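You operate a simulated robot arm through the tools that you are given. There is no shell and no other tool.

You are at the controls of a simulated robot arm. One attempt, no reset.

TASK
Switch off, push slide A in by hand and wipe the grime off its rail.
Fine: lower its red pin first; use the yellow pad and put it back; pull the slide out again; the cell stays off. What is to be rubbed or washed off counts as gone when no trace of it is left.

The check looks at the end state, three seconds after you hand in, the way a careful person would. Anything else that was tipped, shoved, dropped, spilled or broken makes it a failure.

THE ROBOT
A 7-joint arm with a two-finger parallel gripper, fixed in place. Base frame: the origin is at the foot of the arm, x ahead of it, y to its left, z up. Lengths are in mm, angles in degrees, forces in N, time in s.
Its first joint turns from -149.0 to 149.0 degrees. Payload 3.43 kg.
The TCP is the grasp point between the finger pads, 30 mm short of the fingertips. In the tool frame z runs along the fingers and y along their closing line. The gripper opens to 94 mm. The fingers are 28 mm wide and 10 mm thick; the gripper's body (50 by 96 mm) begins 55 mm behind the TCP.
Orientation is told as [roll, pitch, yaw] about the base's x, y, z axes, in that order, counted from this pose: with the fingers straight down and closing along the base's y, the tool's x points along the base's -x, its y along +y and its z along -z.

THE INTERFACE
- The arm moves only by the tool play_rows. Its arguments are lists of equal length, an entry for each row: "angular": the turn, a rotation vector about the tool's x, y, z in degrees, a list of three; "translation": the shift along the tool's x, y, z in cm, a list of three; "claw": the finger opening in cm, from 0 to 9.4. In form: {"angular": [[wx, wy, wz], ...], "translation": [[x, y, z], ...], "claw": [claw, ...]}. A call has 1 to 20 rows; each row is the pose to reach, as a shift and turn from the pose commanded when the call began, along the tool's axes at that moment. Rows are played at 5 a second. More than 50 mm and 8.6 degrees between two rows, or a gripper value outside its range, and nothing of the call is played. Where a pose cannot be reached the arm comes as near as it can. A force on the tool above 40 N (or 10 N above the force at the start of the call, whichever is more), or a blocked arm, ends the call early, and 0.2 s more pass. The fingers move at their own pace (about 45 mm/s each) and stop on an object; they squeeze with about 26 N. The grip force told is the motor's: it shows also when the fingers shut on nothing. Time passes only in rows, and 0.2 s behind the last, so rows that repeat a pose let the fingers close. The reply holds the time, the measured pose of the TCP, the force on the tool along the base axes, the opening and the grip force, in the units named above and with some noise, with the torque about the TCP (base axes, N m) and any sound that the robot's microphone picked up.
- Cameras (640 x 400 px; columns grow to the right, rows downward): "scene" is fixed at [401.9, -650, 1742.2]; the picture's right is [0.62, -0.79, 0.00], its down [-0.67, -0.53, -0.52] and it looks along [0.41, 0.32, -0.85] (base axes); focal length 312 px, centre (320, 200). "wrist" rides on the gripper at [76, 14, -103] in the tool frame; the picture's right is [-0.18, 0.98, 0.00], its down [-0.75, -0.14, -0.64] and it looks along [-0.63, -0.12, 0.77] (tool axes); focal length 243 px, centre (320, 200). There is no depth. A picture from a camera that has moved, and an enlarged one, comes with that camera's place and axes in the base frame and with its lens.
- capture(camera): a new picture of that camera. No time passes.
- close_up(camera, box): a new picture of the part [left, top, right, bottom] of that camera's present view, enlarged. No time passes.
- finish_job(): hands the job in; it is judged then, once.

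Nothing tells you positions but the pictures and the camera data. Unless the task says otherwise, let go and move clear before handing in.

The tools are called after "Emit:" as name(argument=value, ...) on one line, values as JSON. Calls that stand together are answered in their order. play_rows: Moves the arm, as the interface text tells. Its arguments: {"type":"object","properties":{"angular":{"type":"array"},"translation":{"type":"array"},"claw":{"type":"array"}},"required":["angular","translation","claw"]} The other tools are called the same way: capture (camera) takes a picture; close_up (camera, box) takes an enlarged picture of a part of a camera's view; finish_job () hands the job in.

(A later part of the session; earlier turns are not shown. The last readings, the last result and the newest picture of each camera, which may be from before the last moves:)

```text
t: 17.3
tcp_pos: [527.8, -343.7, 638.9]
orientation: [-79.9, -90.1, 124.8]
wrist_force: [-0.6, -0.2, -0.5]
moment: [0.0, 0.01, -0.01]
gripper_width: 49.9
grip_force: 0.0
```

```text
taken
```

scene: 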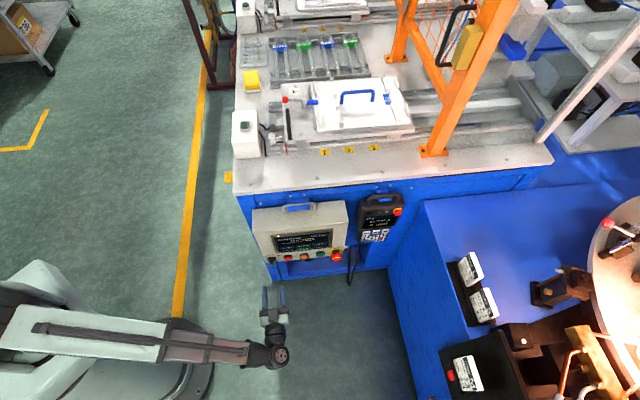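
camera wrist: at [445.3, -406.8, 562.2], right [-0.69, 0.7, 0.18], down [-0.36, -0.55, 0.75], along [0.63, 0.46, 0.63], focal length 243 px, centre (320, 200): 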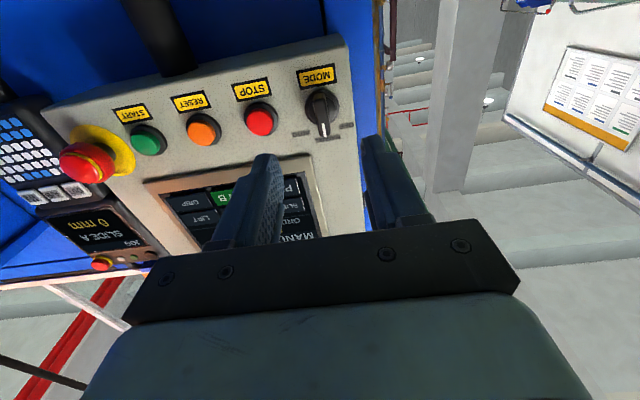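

Emit:
close_up(camera="wrist", box=[270, 60, 380, 150])

Emit:
close_up(camera="wrist", box=[220, 60, 440, 260])

```text
4.44 times, centred on (325, 105) of wrist
camera zoom: at [445.3, -406.8, 562.2], right [-0.69, 0.7, 0.18], down [-0.36, -0.55, 0.75], along [0.63, 0.46, 0.63], focal length 1078 px, centre (298, 622)
```

zoom: 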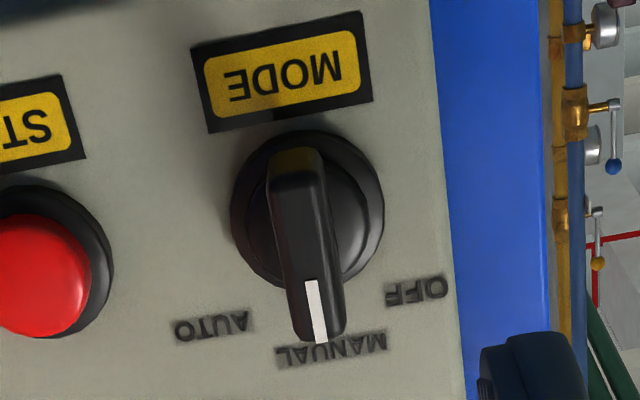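

```text
2.00 times, centred on (330, 160) of wrist
camera zoom: at [445.3, -406.8, 562.2], right [-0.69, 0.7, 0.18], down [-0.36, -0.55, 0.75], along [0.63, 0.46, 0.63], focal length 485 px, centre (300, 280)
```

zoom: 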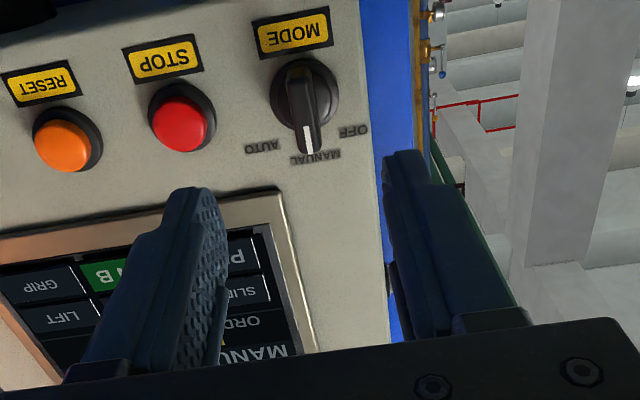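

The knob axis is at about [615.6,-253.7,639] with its face about 23 mm proud of the panel. I'll move straight in so the fingertips straddle the bar with some clearance to the panel.

Emit:
play_rows(angular=[[0, 0, 0], [0, 0, 0], [0, 0, 0], [0, 0, 0]], translation=[[0, 0.15, 3.0], [0, 0.15, 5.5], [0, 0.15, 7.2], [0, 0.15, 8.4]], claw=[5, 5, 5, 5])

Emit:
capture(camera="wrist")

Emit:
close_up(camera="wrist", box=[240, 80, 400, 240])

Emit:
close_up(camera="scene", box=[245, 215, 325, 285])

```text
t: 18.3
tcp_pos: [585.2, -282.8, 640.1]
orientation: [-39.3, -89.9, 84.3]
wrist_force: [-0.6, 0.4, 0.0]
moment: [-0.01, -0.01, 0.01]
gripper_width: 50.0
grip_force: 0.1
```

```text
taken
camera wrist: at [504.2, -345.5, 563.9], right [-0.69, 0.7, 0.18], down [-0.35, -0.55, 0.75], along [0.63, 0.46, 0.63], focal length 243 px, centre (320, 200)
```

wrist: 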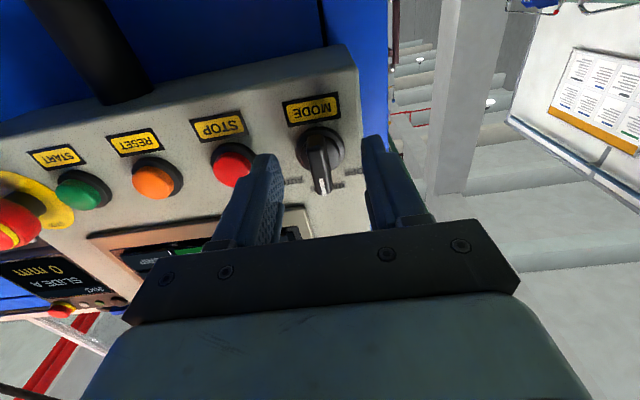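

```text
2.50 times, centred on (320, 160) of wrist
camera zoom: at [504.2, -345.5, 563.9], right [-0.69, 0.7, 0.18], down [-0.35, -0.55, 0.75], along [0.63, 0.46, 0.63], focal length 606 px, centre (320, 300)
```

zoom: 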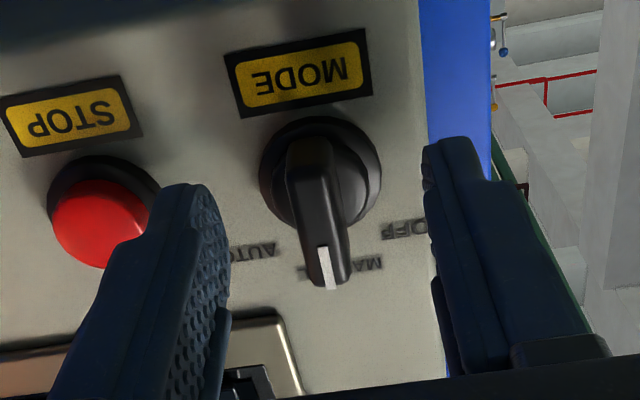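

```text
5.71 times, centred on (285, 250) of scene
camera zoom: at [401.9, -650.0, 1742.2], right [0.62, -0.79, 0.0], down [-0.67, -0.53, -0.52], along [0.41, 0.32, -0.85], focal length 1784 px, centre (520, -86)
```

zoom: 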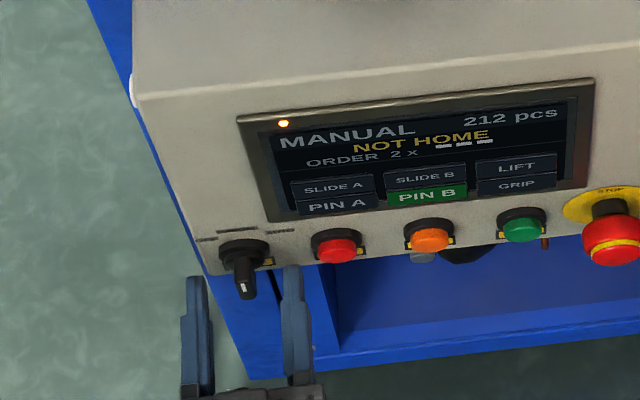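

The bar is between the fingers, about 2 mm off centre. I'll shift slightly and close gently on it.

Emit:
play_rows(angular=[[0, 0, 0], [0, 0, 0], [0, 0, 0], [0, 0, 0], [0, 0, 0]], translation=[[0.1, -0.15, 0], [0.1, -0.15, 0], [0.1, -0.15, 0], [0.1, -0.15, 0], [0.1, -0.15, 0]], claw=[3.5, 2.2, 1.2, 0.8, 0.8])

Emit:
close_up(camera="wrist", box=[240, 80, 400, 240])

Emit:
close_up(camera="scene", box=[245, 215, 325, 285])

```text
t: 19.5
tcp_pos: [586.7, -284.0, 639.3]
orientation: [-29.1, -89.8, 74.1]
wrist_force: [-7.1, 5.4, -2.2]
moment: [-0.08, 0.04, 0.21]
gripper_width: 12.6
grip_force: 4.0
```

```text
2.50 times, centred on (320, 160) of wrist
camera zoom: at [505.2, -346.4, 562.6], right [-0.69, 0.7, 0.18], down [-0.35, -0.55, 0.76], along [0.63, 0.46, 0.63], focal length 606 px, centre (320, 300)
```

zoom: 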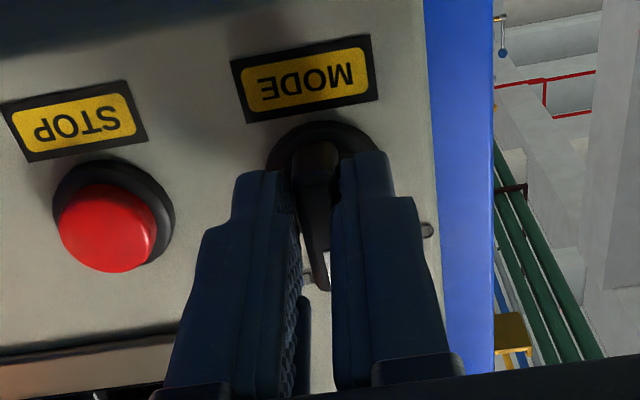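

```text
5.71 times, centred on (285, 250) of scene
camera zoom: at [401.9, -650.0, 1742.2], right [0.62, -0.79, 0.0], down [-0.67, -0.53, -0.52], along [0.41, 0.32, -0.85], focal length 1784 px, centre (520, -86)
```

zoom: 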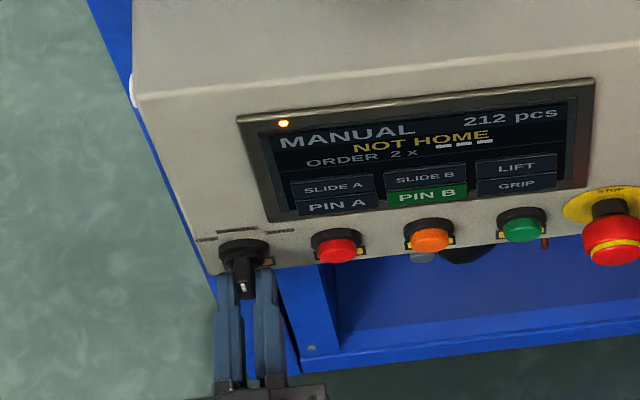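

The bar is gripped (12.6 mm). I'll ease the 1 mm side load, close fully, and turn 45° counter-clockwise as seen by the operator, towards OFF.

Emit:
play_rows(angular=[[0, 0, 0], [0, 0, 0], [0, 0, -7], [0, 0, -14], [0, 0, -21], [0, 0, -28], [0, 0, -35], [0, 0, -41], [0, 0, -46]], translation=[[0, 0.1, 0], [0, 0.1, 0], [0, 0.1, 0], [0, 0.1, 0], [0, 0.1, 0], [0, 0.1, 0], [0, 0.1, 0], [0, 0.1, 0], [0, 0.1, 0]], claw=[0.2, 0.2, 0.2, 0.2, 0.2, 0.2, 0.2, 0.2, 0.2])

Emit:
capture(camera="wrist")

Emit:
close_up(camera="scene", box=[245, 215, 325, 285])

```text
t: 20.9
tcp_pos: [587.3, -284.7, 638.4]
orientation: [-90.4, -63.2, 135.1]
wrist_force: [5.4, 5.8, 2.9]
moment: [-0.61, 0.59, -0.14]
gripper_width: 11.0
grip_force: 44.7
stopped in row 7: the force on the tool passed its limit at 41 N (the readings are from after the stop); the commanded pose is now the measured one
```

```text
taken
camera wrist: at [530.6, -372.2, 563.8], right [-0.68, 0.68, -0.28], down [-0.61, -0.3, 0.73], along [0.42, 0.67, 0.62], focal length 243 px, centre (320, 200)
```

wrist: 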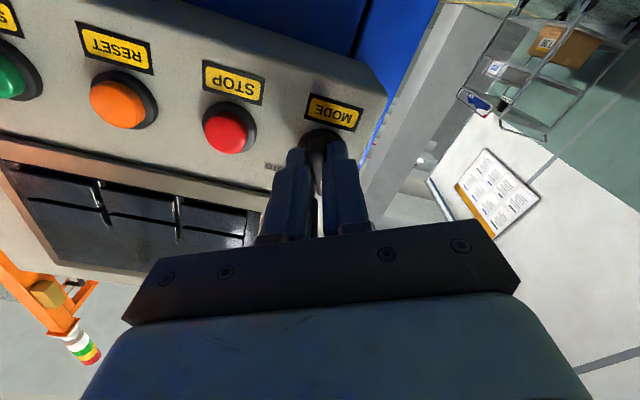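

```text
5.71 times, centred on (285, 250) of scene
camera zoom: at [401.9, -650.0, 1742.2], right [0.62, -0.79, 0.0], down [-0.67, -0.53, -0.52], along [0.41, 0.32, -0.85], focal length 1784 px, centre (520, -86)
```

zoom: 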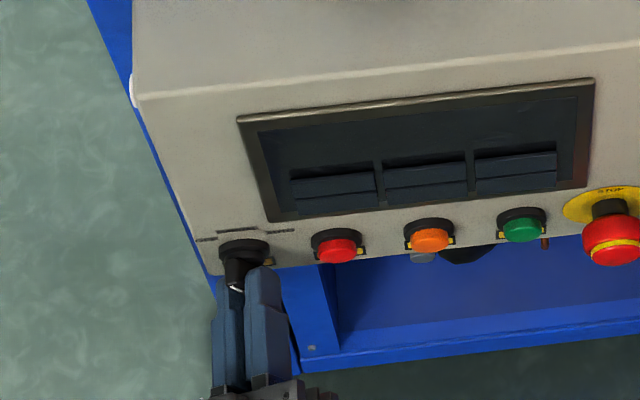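

The screen has gone dark, so the cell appears to be off. I'll release the knob, back off and verify the pointer position.

Emit:
play_rows(angular=[[0, 0, 0], [0, 0, 0], [0, 0, 0], [0, 0, 0], [0, 0, 0], [0, 0, 0]], translation=[[0, 0, 0], [0, 0, 0], [0, 0, -1.5], [0, 0, -4], [0, 0, -6.5], [0, 0, -9]], claw=[2.5, 4, 4, 4, 4, 4])

Emit:
capture(camera="wrist")

Emit:
close_up(camera="wrist", box=[240, 60, 400, 160])

Emit:
close_up(camera="scene", box=[245, 190, 355, 270])

Emit:
capture(camera="scene")

```text
t: 22.3
tcp_pos: [521.8, -346.1, 638.5]
orientation: [-90.3, -63.3, 135.2]
wrist_force: [-0.3, -0.1, 0.4]
moment: [-0.01, 0.03, -0.01]
gripper_width: 39.9
grip_force: 0.0
```

```text
taken
camera wrist: at [465.7, -434.1, 563.0], right [-0.68, 0.68, -0.28], down [-0.61, -0.3, 0.73], along [0.42, 0.67, 0.62], focal length 243 px, centre (320, 200)
```

wrist: 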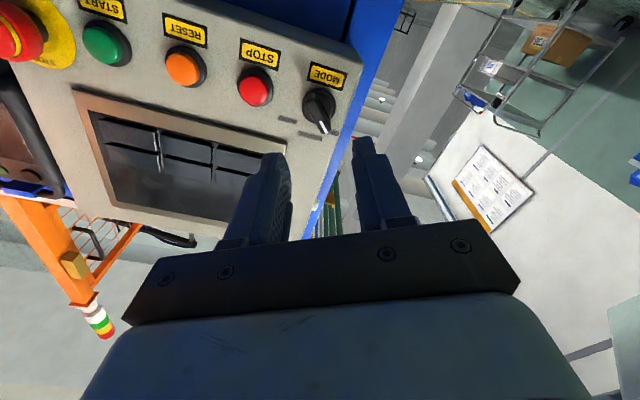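

```text
4.00 times, centred on (320, 110) of wrist
camera zoom: at [465.7, -434.1, 563.0], right [-0.68, 0.68, -0.28], down [-0.61, -0.3, 0.73], along [0.42, 0.67, 0.62], focal length 970 px, centre (320, 560)
```

zoom: 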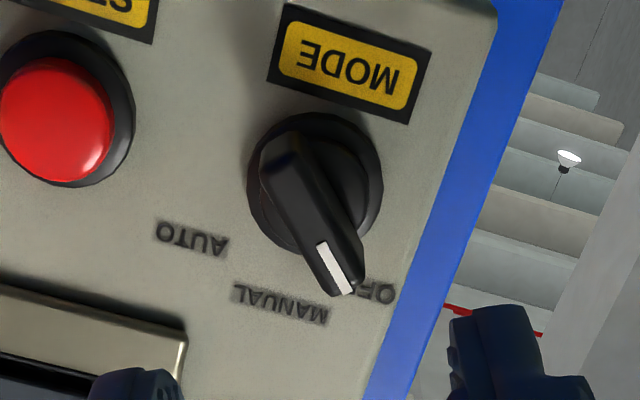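

```text
5.00 times, centred on (300, 230) of scene
camera zoom: at [401.9, -650.0, 1742.2], right [0.62, -0.79, 0.0], down [-0.67, -0.53, -0.52], along [0.41, 0.32, -0.85], focal length 1561 px, centre (420, 50)
```

zoom: 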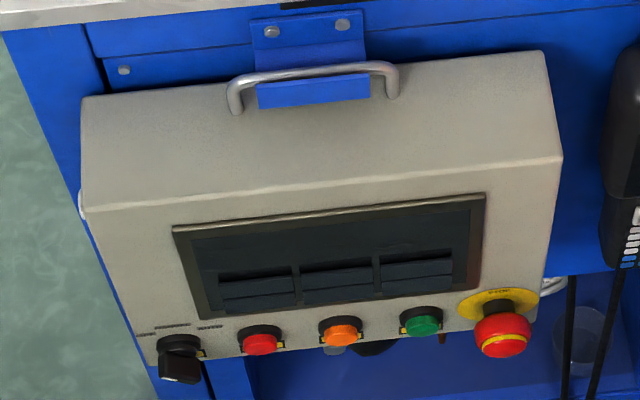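

```text
taken
```

scene: 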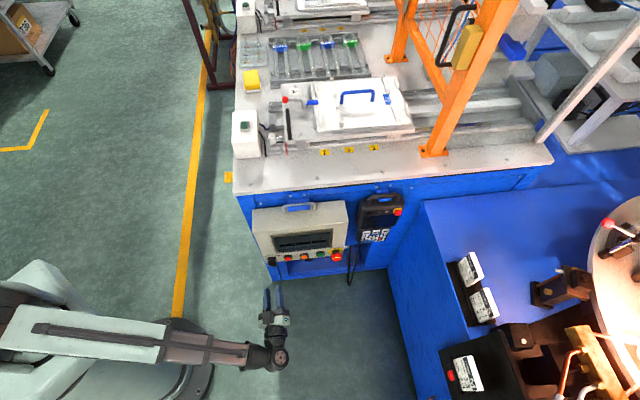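

The knob now points at OFF and the displays are dark. Next I'll untwist the tool, back away, rise and bring the tool vertical again towards slide A.

Emit:
play_rows(angular=[[0, 0, 6.7], [0, 0, 13.4], [0, 0, 20.1], [0, 0, 26.8]], translation=[[0, 0, -1.5], [0, 0, -3], [0, 0, -4.5], [0, 0, -6]], claw=[5, 5, 5, 5])

```text
t: 23.3
tcp_pos: [479.6, -390.3, 637.8]
orientation: [156.1, -89.8, -111.2]
wrist_force: [-0.2, 0.0, -0.5]
moment: [-0.01, -0.04, -0.01]
gripper_width: 50.0
grip_force: 0.2
```

Emit:
play_rows(angular=[[0, 7.5, 0], [0, 15, 0], [0, 22.5, 0], [0, 30, 0], [0, 37.5, 0], [0, 45, 0], [0, 52.5, 0], [0, 60, 0], [0, 67.5, 0], [0, 75, 0], [0, 82.5, 0], [0, 90, 0], [0, 90, 0], [0, 90, 0], [0, 90, 0], [0, 90, 0], [0, 90, 0]], translation=[[-3.54, -0.71, -0.23], [-7.07, -1.42, -0.45], [-10.61, -2.13, -0.68], [-14.15, -2.83, -0.91], [-17.68, -3.54, -1.13], [-21.22, -4.25, -1.36], [-23.72, -5.55, 0.64], [-26.22, -6.84, 2.65], [-28.72, -8.14, 4.65], [-31.22, -9.44, 6.65], [-33.72, -10.73, 8.66], [-36.22, -12.03, 10.66], [-38.22, -11.18, 14.9], [-40.22, -10.33, 19.14], [-42.22, -9.49, 23.39], [-44.22, -8.64, 27.63], [-46.22, -7.79, 31.87]], claw=[5, 5, 5, 5, 5, 5, 5, 6, 7, 8, 9, 9.4, 9.4, 9.4, 9.4, 9.4, 9.4])

Emit:
capture(camera="wrist")

Emit:
capture(camera="scene")

```text
t: 26.9
tcp_pos: [760.3, -222.8, 1107.2]
orientation: [-0.1, -0.2, 44.8]
wrist_force: [0.2, -0.1, 0.3]
moment: [0.01, -0.04, 0.03]
gripper_width: 93.9
grip_force: 0.1
```

```text
taken
camera wrist: at [696.4, -266.3, 1209.1], right [-0.56, 0.83, 0.0], down [0.63, 0.43, 0.64], along [0.53, 0.36, -0.76], focal length 243 px, centre (320, 200)
```

wrist: 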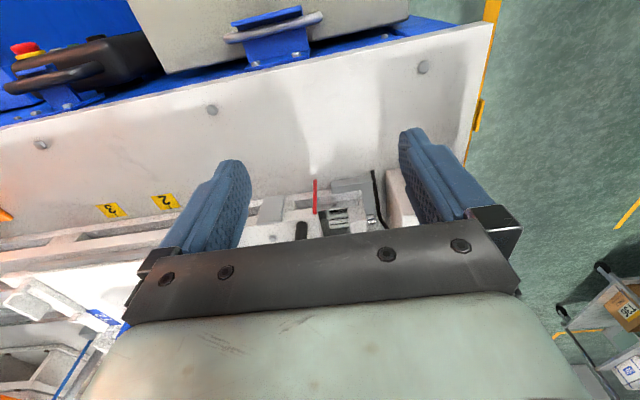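

```text
taken
```

scene: 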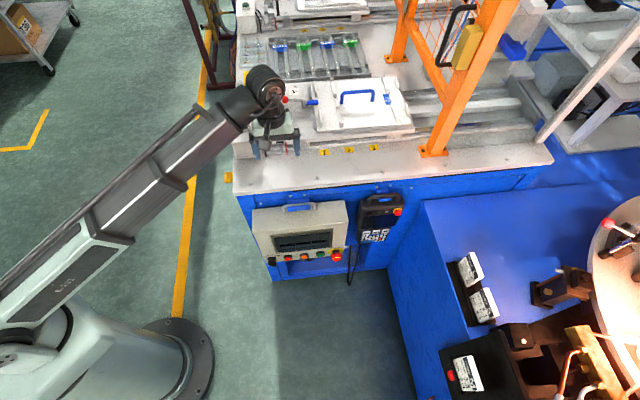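

Slide A's front end is just behind the palm in view. I'll move about 90 mm further over the bench, slightly higher, for a clear look.

Emit:
play_rows(angular=[[0, 0, 0], [0, 0, 0], [0, 0, 0]], translation=[[-3, 0, -1], [-6, 0, -2], [-9, 0, -3]], claw=[9.4, 9.4, 9.4])

Emit:
capture(camera="wrist")

Emit:
close_up(camera="wrist", box=[240, 60, 420, 240])

Emit:
close_up(camera="wrist", box=[0, 80, 240, 260])

```text
t: 27.7
tcp_pos: [822.8, -158.8, 1135.0]
orientation: [-0.2, -0.3, 44.8]
wrist_force: [0.3, -0.4, 0.0]
moment: [0.04, 0.0, 0.0]
gripper_width: 94.0
grip_force: 0.1
```

```text
taken
camera wrist: at [759.0, -202.9, 1237.0], right [-0.56, 0.83, 0.0], down [0.63, 0.43, 0.64], along [0.53, 0.36, -0.76], focal length 243 px, centre (320, 200)
```

wrist: 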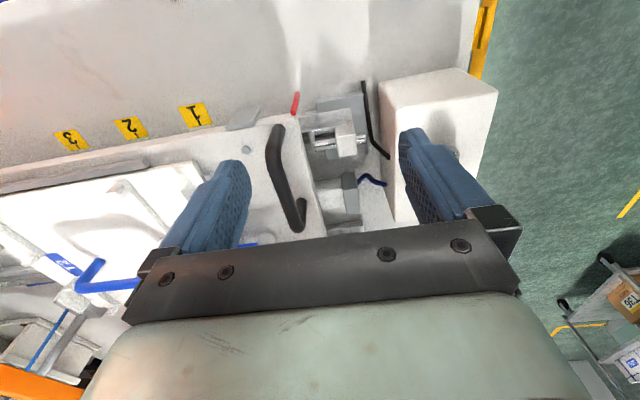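

```text
2.22 times, centred on (330, 150) of wrist
camera zoom: at [759.0, -202.9, 1237.0], right [-0.56, 0.83, 0.0], down [0.63, 0.43, 0.64], along [0.53, 0.36, -0.76], focal length 539 px, centre (298, 311)
```

zoom: 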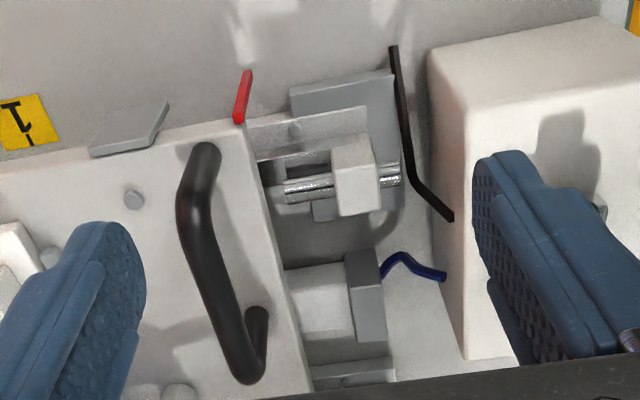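

```text
2.22 times, centred on (120, 170) of wrist
camera zoom: at [759.0, -202.9, 1237.0], right [-0.56, 0.83, 0.0], down [0.63, 0.43, 0.64], along [0.53, 0.36, -0.76], focal length 539 px, centre (764, 267)
```

zoom: 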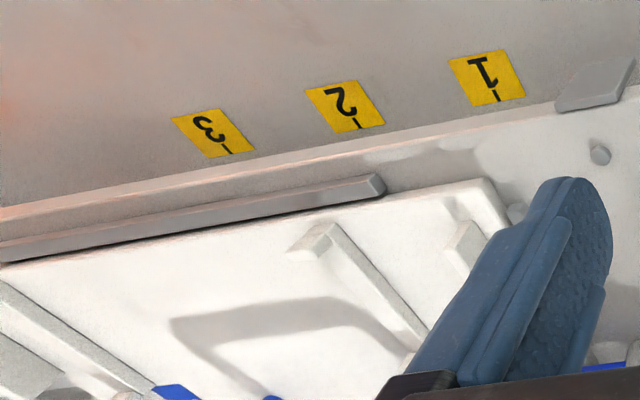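

The black handle is a U-handle on slide A's top. Its grip bar runs from about [848,-186,1079] to [907,-131,1079]. I'll go above its middle with the fingers half open and verify before lowering.

Emit:
play_rows(angular=[[0, 0, 0], [0, 0, 0], [0, 0, 0]], translation=[[-1.3, -1.27, 0], [-2.6, -2.53, 0], [-3.9, -3.8, 0]], claw=[7, 5, 5])

Emit:
capture(camera="wrist")

Emit:
close_up(camera="wrist", box=[220, 60, 440, 240])

Emit:
close_up(camera="scene", box=[230, 60, 350, 170])

```text
t: 28.5
tcp_pos: [878.9, -158.5, 1132.6]
orientation: [-0.1, -0.2, 44.9]
wrist_force: [-0.1, -0.3, -0.5]
moment: [-0.03, 0.01, 0.02]
gripper_width: 50.0
grip_force: 0.0
```

```text
taken
camera wrist: at [815.4, -202.6, 1234.4], right [-0.56, 0.83, 0.0], down [0.63, 0.43, 0.64], along [0.53, 0.36, -0.76], focal length 243 px, centre (320, 200)
```

wrist: 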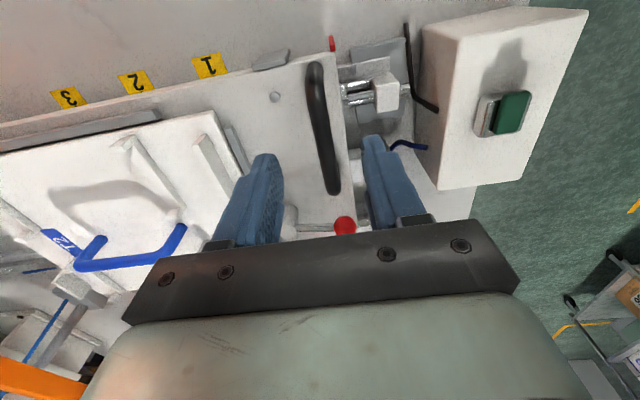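

```text
2.22 times, centred on (330, 150) of wrist
camera zoom: at [815.4, -202.6, 1234.4], right [-0.56, 0.83, 0.0], down [0.63, 0.43, 0.64], along [0.53, 0.36, -0.76], focal length 539 px, centre (298, 311)
```

zoom: 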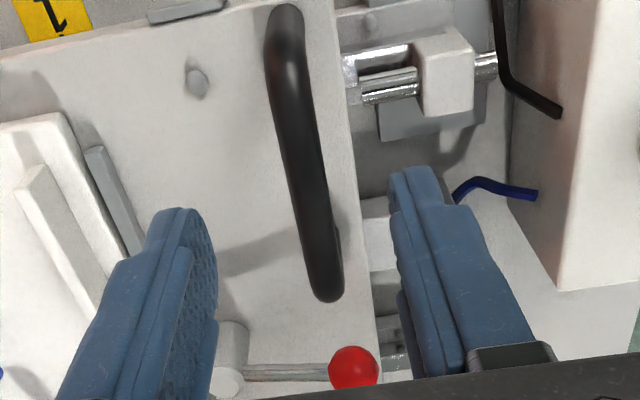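

```text
3.64 times, centred on (290, 115) of scene
camera zoom: at [401.9, -650.0, 1742.2], right [0.62, -0.79, 0.0], down [-0.67, -0.53, -0.52], along [0.41, 0.32, -0.85], focal length 1136 px, centre (429, 509)
```

zoom: 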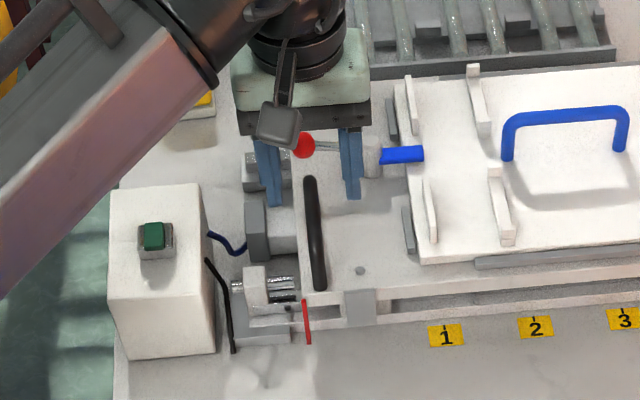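

The bar lies between the fingers, about 2.5 mm to one side. I'll descend to z≈1085 and close on it.

Emit:
play_rows(angular=[[0, 0, 0], [0, 0, 0], [0, 0, 0], [0, 0, 0]], translation=[[0, 0.25, 1.2], [0, 0.25, 2.4], [0, 0.25, 3.6], [0, 0.25, 4.7]], claw=[5, 5, 5, 5])

Emit:
close_up(camera="wrist", box=[220, 60, 440, 240])

Emit:
close_up(camera="scene", box=[230, 60, 350, 170])

```text
t: 29.5
tcp_pos: [876.2, -155.3, 1085.2]
orientation: [0.0, -0.2, 44.8]
wrist_force: [0.3, -0.6, -0.5]
moment: [0.02, -0.02, 0.0]
gripper_width: 50.1
grip_force: 0.1
```

```text
2.22 times, centred on (330, 150) of wrist
camera zoom: at [812.6, -199.0, 1186.4], right [-0.56, 0.83, 0.0], down [0.63, 0.43, 0.64], along [0.53, 0.36, -0.76], focal length 539 px, centre (298, 311)
```

zoom: 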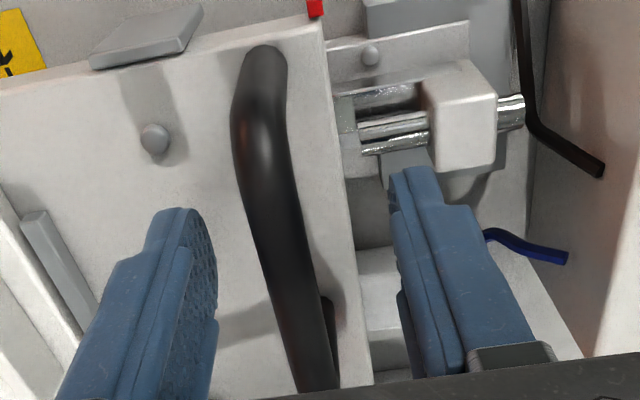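

```text
3.64 times, centred on (290, 115) of scene
camera zoom: at [401.9, -650.0, 1742.2], right [0.62, -0.79, 0.0], down [-0.67, -0.53, -0.52], along [0.41, 0.32, -0.85], focal length 1136 px, centre (429, 509)
```

zoom: 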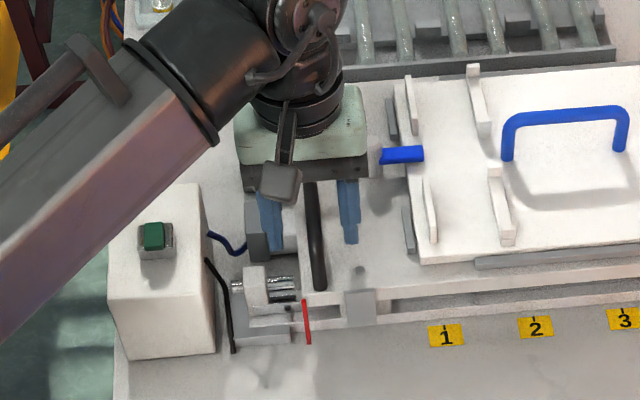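

Emit:
play_rows(angular=[[0, 0, 0], [0, 0, 0], [0, 0, 0], [0, 0, 0], [0, 0, 0]], translation=[[0, -0.1, 0], [0, -0.1, 0], [0, -0.1, 0], [0, -0.1, 0], [0, -0.1, 0]], claw=[3.5, 2, 1, 0.5, 0.5])

Emit:
close_up(camera="wrist", box=[220, 60, 440, 240])

Emit:
close_up(camera="scene", box=[230, 60, 350, 170])

```text
t: 30.7
tcp_pos: [877.4, -155.7, 1083.3]
orientation: [-0.1, -0.3, 44.7]
wrist_force: [3.9, -3.2, 0.5]
moment: [0.0, 0.05, 0.36]
gripper_width: 16.3
grip_force: 44.4
```

```text
2.22 times, centred on (330, 150) of wrist
camera zoom: at [813.9, -199.8, 1186.1], right [-0.56, 0.83, 0.0], down [0.63, 0.43, 0.64], along [0.53, 0.36, -0.76], focal length 539 px, centre (298, 311)
```

zoom: 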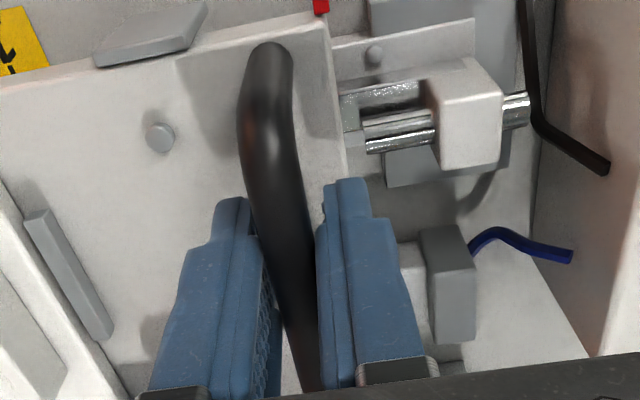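

```text
3.64 times, centred on (290, 115) of scene
camera zoom: at [401.9, -650.0, 1742.2], right [0.62, -0.79, 0.0], down [-0.67, -0.53, -0.52], along [0.41, 0.32, -0.85], focal length 1136 px, centre (429, 509)
```

zoom: 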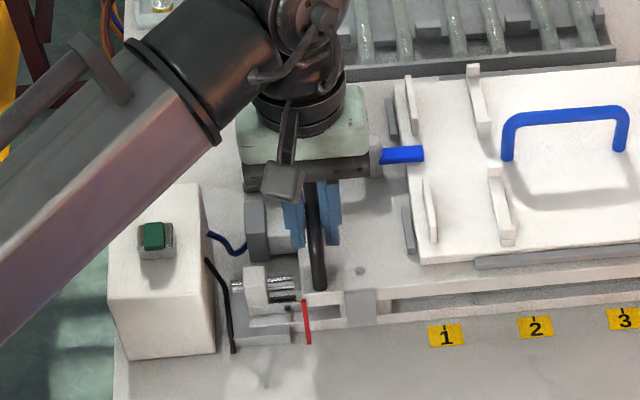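

The handle is firmly gripped. I'll push the slide inward slowly for 60 mm and check forces.

Emit:
play_rows(angular=[[0, 0, 0], [0, 0, 0], [0, 0, 0], [0, 0, 0], [0, 0, 0], [0, 0, 0]], translation=[[0, -0.6, 0], [0, -1.6, 0], [0, -2.8, 0], [0, -4, 0], [0, -5.2, 0], [0, -6, 0]], claw=[0.5, 0.5, 0.5, 0.5, 0.5, 0.5])

Emit:
capture(camera="wrist")

Emit:
close_up(camera="scene", box=[230, 60, 440, 170])

```text
t: 32.1
tcp_pos: [921.9, -199.2, 1084.8]
orientation: [-0.1, -0.2, 44.8]
wrist_force: [6.8, 7.7, -8.7]
moment: [-0.89, 0.89, 0.22]
gripper_width: 16.3
grip_force: 45.2
```

```text
taken
camera wrist: at [857.4, -243.4, 1186.1], right [-0.56, 0.83, 0.0], down [0.63, 0.43, 0.65], along [0.53, 0.36, -0.76], focal length 243 px, centre (320, 200)
```

wrist: 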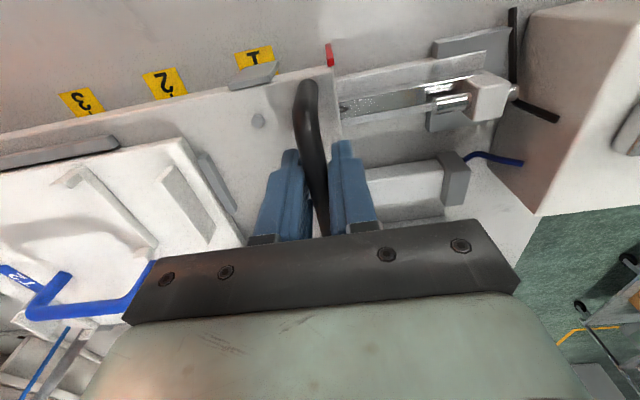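

```text
3.05 times, centred on (335, 115) of scene
camera zoom: at [401.9, -650.0, 1742.2], right [0.62, -0.79, 0.0], down [-0.67, -0.53, -0.52], along [0.41, 0.32, -0.85], focal length 952 px, centre (274, 459)
```

zoom: 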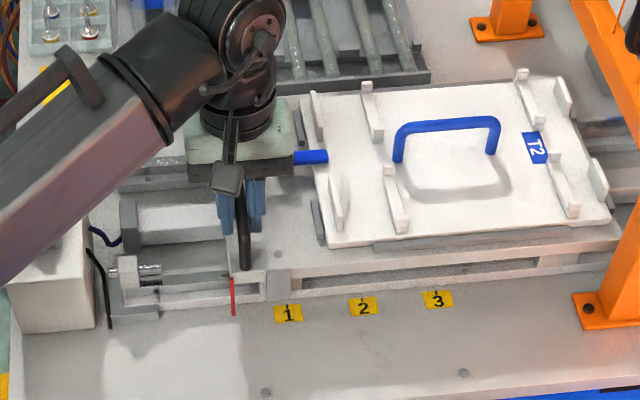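

Emit:
close_up(camera="wrist", box=[320, 30, 540, 220])

Emit:
close_up(camera="scene", box=[260, 110, 320, 160])

```text
2.11 times, centred on (430, 125) of wrist
camera zoom: at [857.4, -243.4, 1186.1], right [-0.56, 0.83, 0.0], down [0.63, 0.43, 0.65], along [0.53, 0.36, -0.76], focal length 511 px, centre (88, 358)
```

zoom: 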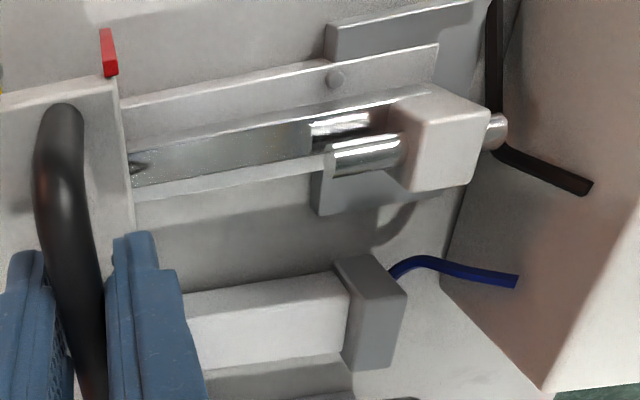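

```text
8.00 times, centred on (290, 135) of scene
camera zoom: at [401.9, -650.0, 1742.2], right [0.62, -0.79, 0.0], down [-0.67, -0.53, -0.52], along [0.41, 0.32, -0.85], focal length 2498 px, centre (560, 720)
```

zoom: 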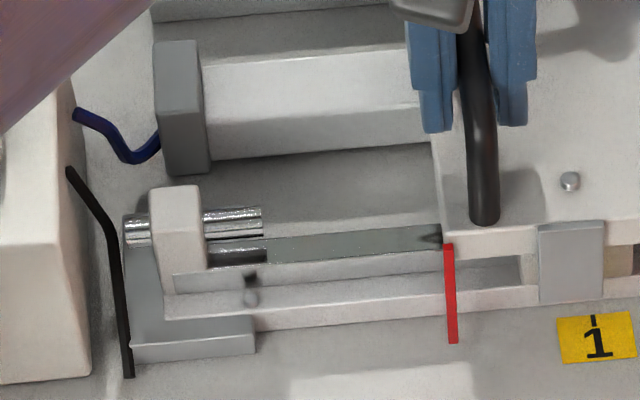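

Pushing works; a dark patch (grime) starts to show on the near rail strip just at the slide's front edge. I'll push further in to expose it.

Emit:
play_rows(angular=[[0, 0, 0], [0, 0, 0], [0, 0, 0], [0, 0, 0], [0, 0, 0], [0, 0, 0], [0, 0, 0]], translation=[[-0.1, -0.6, 0], [-0.1, -1.6, 0], [-0.12, -2.8, 0], [-0.14, -4, 0], [-0.16, -5.2, 0], [-0.18, -6.4, 0], [-0.2, -7, 0]], claw=[0.5, 0.5, 0.5, 0.5, 0.5, 0.5, 0.5])

Emit:
capture(camera="wrist")

Emit:
close_up(camera="scene", box=[260, 90, 340, 160])

Emit:
close_up(camera="scene", box=[340, 60, 480, 170])

```text
t: 33.7
tcp_pos: [971.2, -249.1, 1083.3]
orientation: [0.0, -0.1, 44.8]
wrist_force: [-2.5, -2.1, -16.4]
moment: [0.33, -0.27, 0.41]
gripper_width: 16.3
grip_force: 45.0
```

```text
taken
camera wrist: at [907.1, -292.7, 1186.3], right [-0.56, 0.83, 0.0], down [0.63, 0.43, 0.64], along [0.53, 0.36, -0.77], focal length 243 px, centre (320, 200)
```

wrist: 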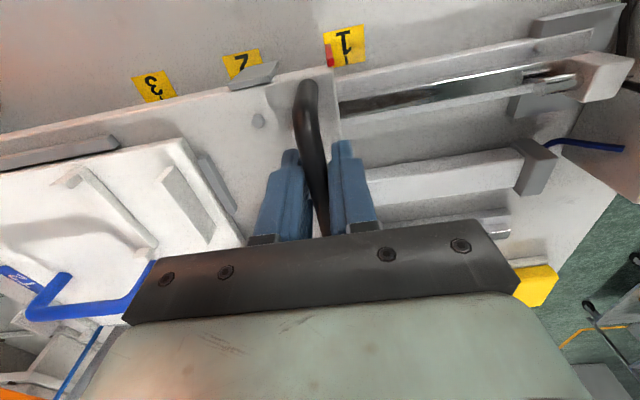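

```text
5.71 times, centred on (300, 125) of scene
camera zoom: at [401.9, -650.0, 1742.2], right [0.62, -0.79, 0.0], down [-0.67, -0.53, -0.52], along [0.41, 0.32, -0.85], focal length 1784 px, centre (434, 629)
```

zoom: 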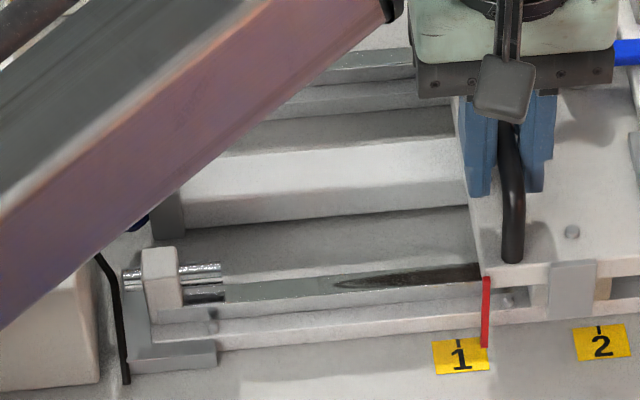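

```text
3.64 times, centred on (410, 115) of scene
camera zoom: at [401.9, -650.0, 1742.2], right [0.62, -0.79, 0.0], down [-0.67, -0.53, -0.52], along [0.41, 0.32, -0.85], focal length 1136 px, centre (-7, 509)
```

zoom: 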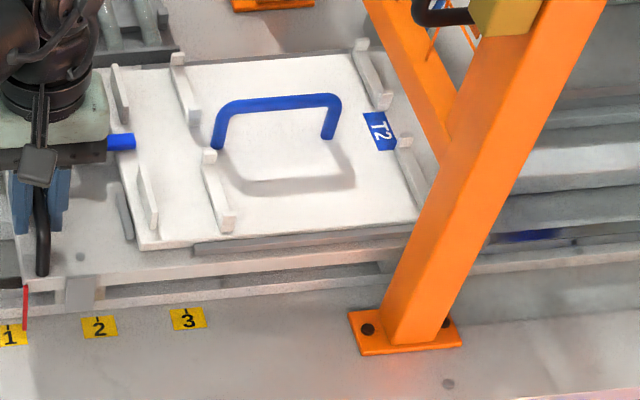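

The grime is a dark smear along the near rail strip, still running under the slide. I'll push further while leaning the tool back about the handle bar to keep it in reach.

Emit:
play_rows(angular=[[3, 0, 0], [6, 0, 0], [9, 0, 0], [12, 0, 0], [15, 0, 0], [18, 0, 0], [21, 0, 0], [24, 0, 0]], translation=[[0, -0.5, 0.1], [0, -1.4, 0.12], [0, -2.4, 0.12], [0, -3.5, 0.12], [0, -4.6, 0.12], [0, -5.7, 0.12], [0, -6.8, 0.12], [0, -7.5, 0.12]], claw=[0.5, 0.5, 0.5, 0.5, 0.5, 0.5, 0.5, 0.5])

Emit:
capture(camera="wrist")

Emit:
close_up(camera="scene", box=[260, 80, 360, 160])

Emit:
close_up(camera="scene", box=[340, 60, 480, 170])

```text
t: 35.5
tcp_pos: [1022.3, -299.9, 1084.3]
orientation: [-24.1, -0.2, 44.7]
wrist_force: [-3.3, -0.6, 3.1]
moment: [0.02, 0.14, 0.99]
gripper_width: 16.5
grip_force: 45.6
```

```text
taken
camera wrist: at [930.6, -316.0, 1172.1], right [-0.5, 0.77, -0.4], down [0.44, 0.62, 0.65], along [0.75, 0.15, -0.65], focal length 243 px, centre (320, 200)
```

wrist: 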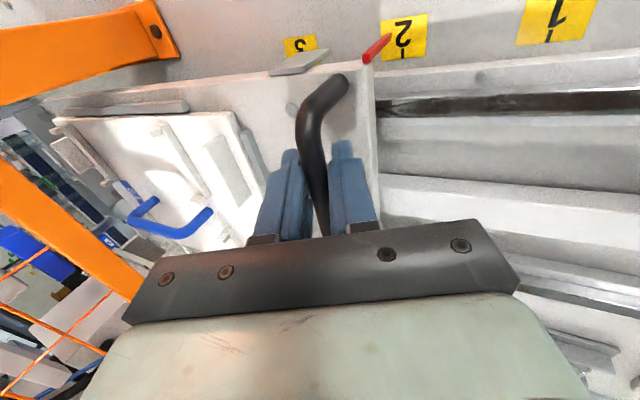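

```text
5.00 times, centred on (310, 120) of scene
camera zoom: at [401.9, -650.0, 1742.2], right [0.62, -0.79, 0.0], down [-0.67, -0.53, -0.52], along [0.41, 0.32, -0.85], focal length 1561 px, centre (370, 600)
```

zoom: 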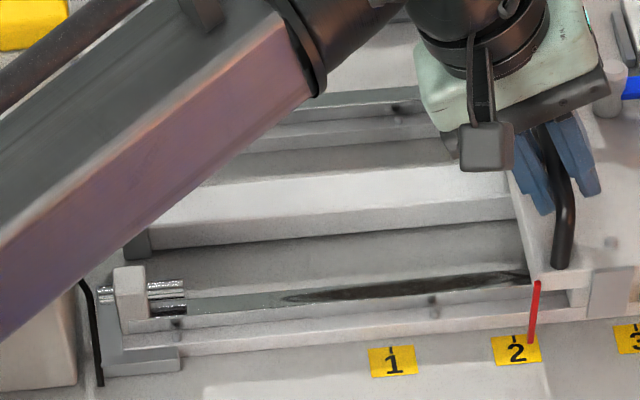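

```text
3.64 times, centred on (410, 115) of scene
camera zoom: at [401.9, -650.0, 1742.2], right [0.62, -0.79, 0.0], down [-0.67, -0.53, -0.52], along [0.41, 0.32, -0.85], focal length 1136 px, centre (-7, 509)
```

zoom: 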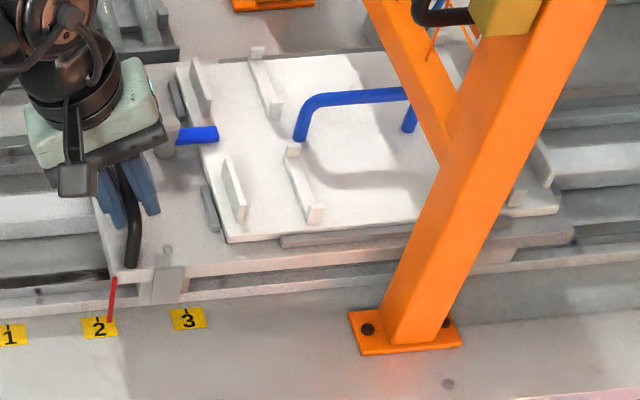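

The smear's far tip is right at the slide's front edge. I'll push about 70 mm more, leaning the tool further, so the whole grime and some room for the pad are clear.

Emit:
play_rows(angular=[[2, 0, 0], [4, 0, 0], [6, 0, 0], [8, 0, 0], [10, 0, 0], [12, 0, 0], [14, 0, 0]], translation=[[0, -0.55, 0.24], [0, -1.46, 0.65], [0, -2.47, 1.1], [0, -3.47, 1.55], [0, -4.48, 1.99], [0, -5.57, 2.48], [0, -6.39, 2.85]], claw=[0.5, 0.5, 0.5, 0.5, 0.5, 0.5, 0.5])

Emit:
capture(camera="wrist")

Emit:
close_up(camera="scene", box=[260, 80, 380, 160])

Emit:
capture(camera="scene")

```text
t: 37.1
tcp_pos: [1074.4, -350.2, 1083.8]
orientation: [-38.2, -0.2, 44.9]
wrist_force: [4.8, 6.5, 13.9]
moment: [-0.74, 0.75, 0.49]
gripper_width: 16.7
grip_force: 44.9
```

```text
taken
camera wrist: at [967.5, -352.7, 1154.8], right [-0.41, 0.68, -0.61], down [0.33, 0.73, 0.59], along [0.85, 0.04, -0.53], focal length 243 px, centre (320, 200)
```

wrist: 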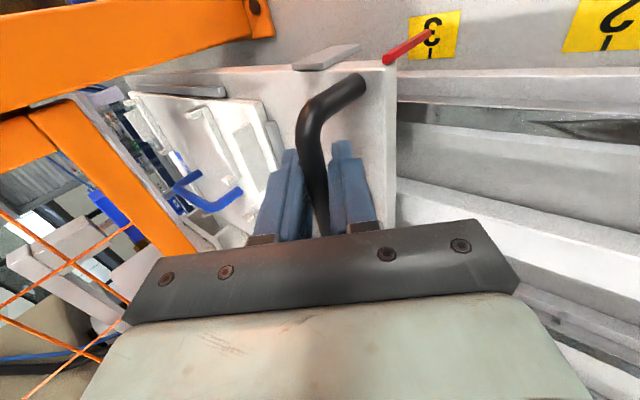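

```text
5.00 times, centred on (320, 120) of scene
camera zoom: at [401.9, -650.0, 1742.2], right [0.62, -0.79, 0.0], down [-0.67, -0.53, -0.52], along [0.41, 0.32, -0.85], focal length 1561 px, centre (320, 600)
```

zoom: 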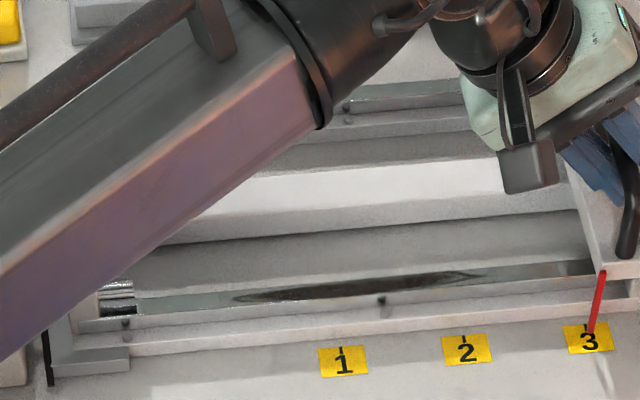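

```text
taken
```

scene: 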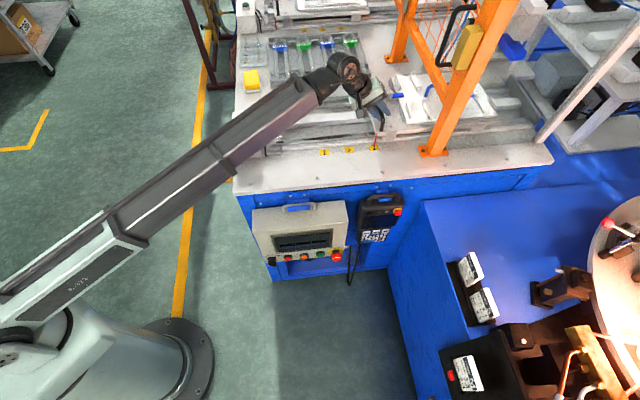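

All of the grime is exposed: a smear on the near rail strip between marks 1 and 2+. The slide's flag is at 3. I'll release the handle slightly, and withdraw along the tool axis.

Emit:
play_rows(angular=[[0, 0, 0], [0, 0, 0], [0, 0, 0], [0, 0, 0], [0, 0, 0], [0, 0, 0]], translation=[[0, 0, 0], [0, 0, 0], [0, 0, -1.5], [0, 0, -3.5], [0, 0, -5.5], [0, 0, -7.5]], claw=[2.2, 2.7, 2.9, 3.2, 4, 5])

Emit:
capture(camera="wrist")

Emit:
close_up(camera="scene", box=[280, 60, 460, 170])

```text
t: 38.5
tcp_pos: [1041.7, -320.9, 1143.1]
orientation: [-38.0, -0.2, 44.7]
wrist_force: [0.4, 0.3, -0.5]
moment: [-0.03, -0.02, -0.03]
gripper_width: 50.1
grip_force: 0.1
```

```text
taken
camera wrist: at [934.9, -321.3, 1214.0], right [-0.41, 0.68, -0.61], down [0.33, 0.73, 0.59], along [0.85, 0.04, -0.53], focal length 243 px, centre (320, 200)
```

wrist: 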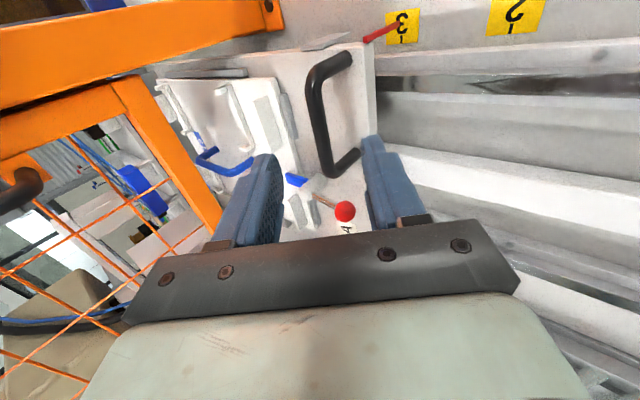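

```text
3.56 times, centred on (370, 115) of scene
camera zoom: at [401.9, -650.0, 1742.2], right [0.62, -0.79, 0.0], down [-0.67, -0.53, -0.52], along [0.41, 0.32, -0.85], focal length 1110 px, centre (142, 502)
```

zoom: 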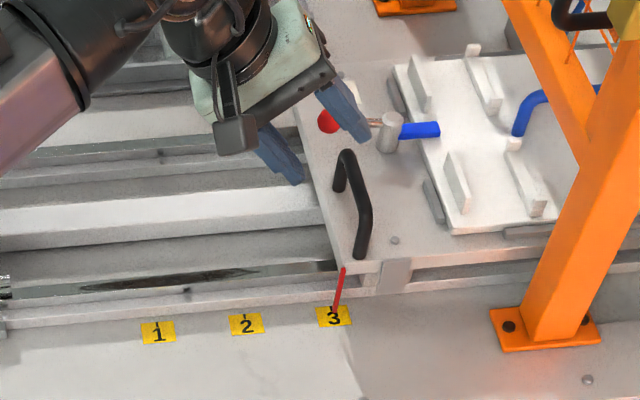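

The gripper is clear of the handle. Now I'll bring the tool upright and swing over to view the yellow pad.

Emit:
play_rows(angular=[[-7.6, 0, 0], [-15.2, 0, 0], [-22.8, 0, 0], [-30.4, 0, 0], [-38, 0, 0], [-38, 0, 0], [-38, 0, 0], [-38, 0, 0], [-38, 0, 0], [-38, 0, 0], [-38, 0, 0], [-38, 0, 0]], translation=[[0.6, 2.49, -2.38], [1.19, 4.98, -4.76], [1.79, 7.48, -7.13], [2.38, 9.97, -9.51], [2.98, 12.46, -11.89], [-0.13, 14.79, -13.53], [-3.25, 17.12, -15.16], [-6.36, 19.45, -16.8], [-9.48, 21.78, -18.44], [-12.59, 24.11, -20.08], [-15.71, 26.44, -21.71], [-18.82, 28.77, -23.35]], claw=[6, 7, 8, 9, 9.4, 9.4, 9.4, 9.4, 9.4, 9.4, 9.4, 9.4])

Emit:
capture(camera="wrist")

Emit:
capture(camera="scene")

```text
t: 41.1
tcp_pos: [914.5, 77.2, 1150.6]
orientation: [0.0, -0.2, 44.7]
wrist_force: [0.6, -0.2, -0.2]
moment: [0.03, -0.06, 0.0]
gripper_width: 93.9
grip_force: 0.1
```

```text
taken
camera wrist: at [850.1, 33.0, 1253.0], right [-0.56, 0.83, 0.0], down [0.63, 0.43, 0.64], along [0.53, 0.36, -0.76], focal length 243 px, centre (320, 200)
```

wrist: 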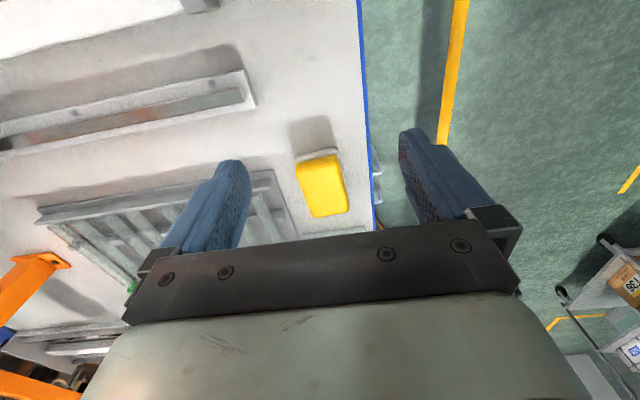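

```text
taken
```

scene: 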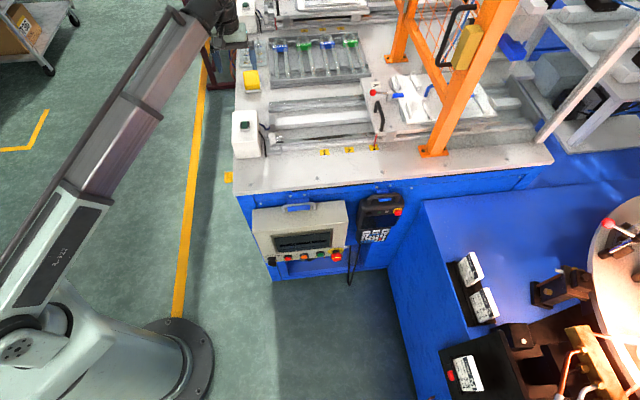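

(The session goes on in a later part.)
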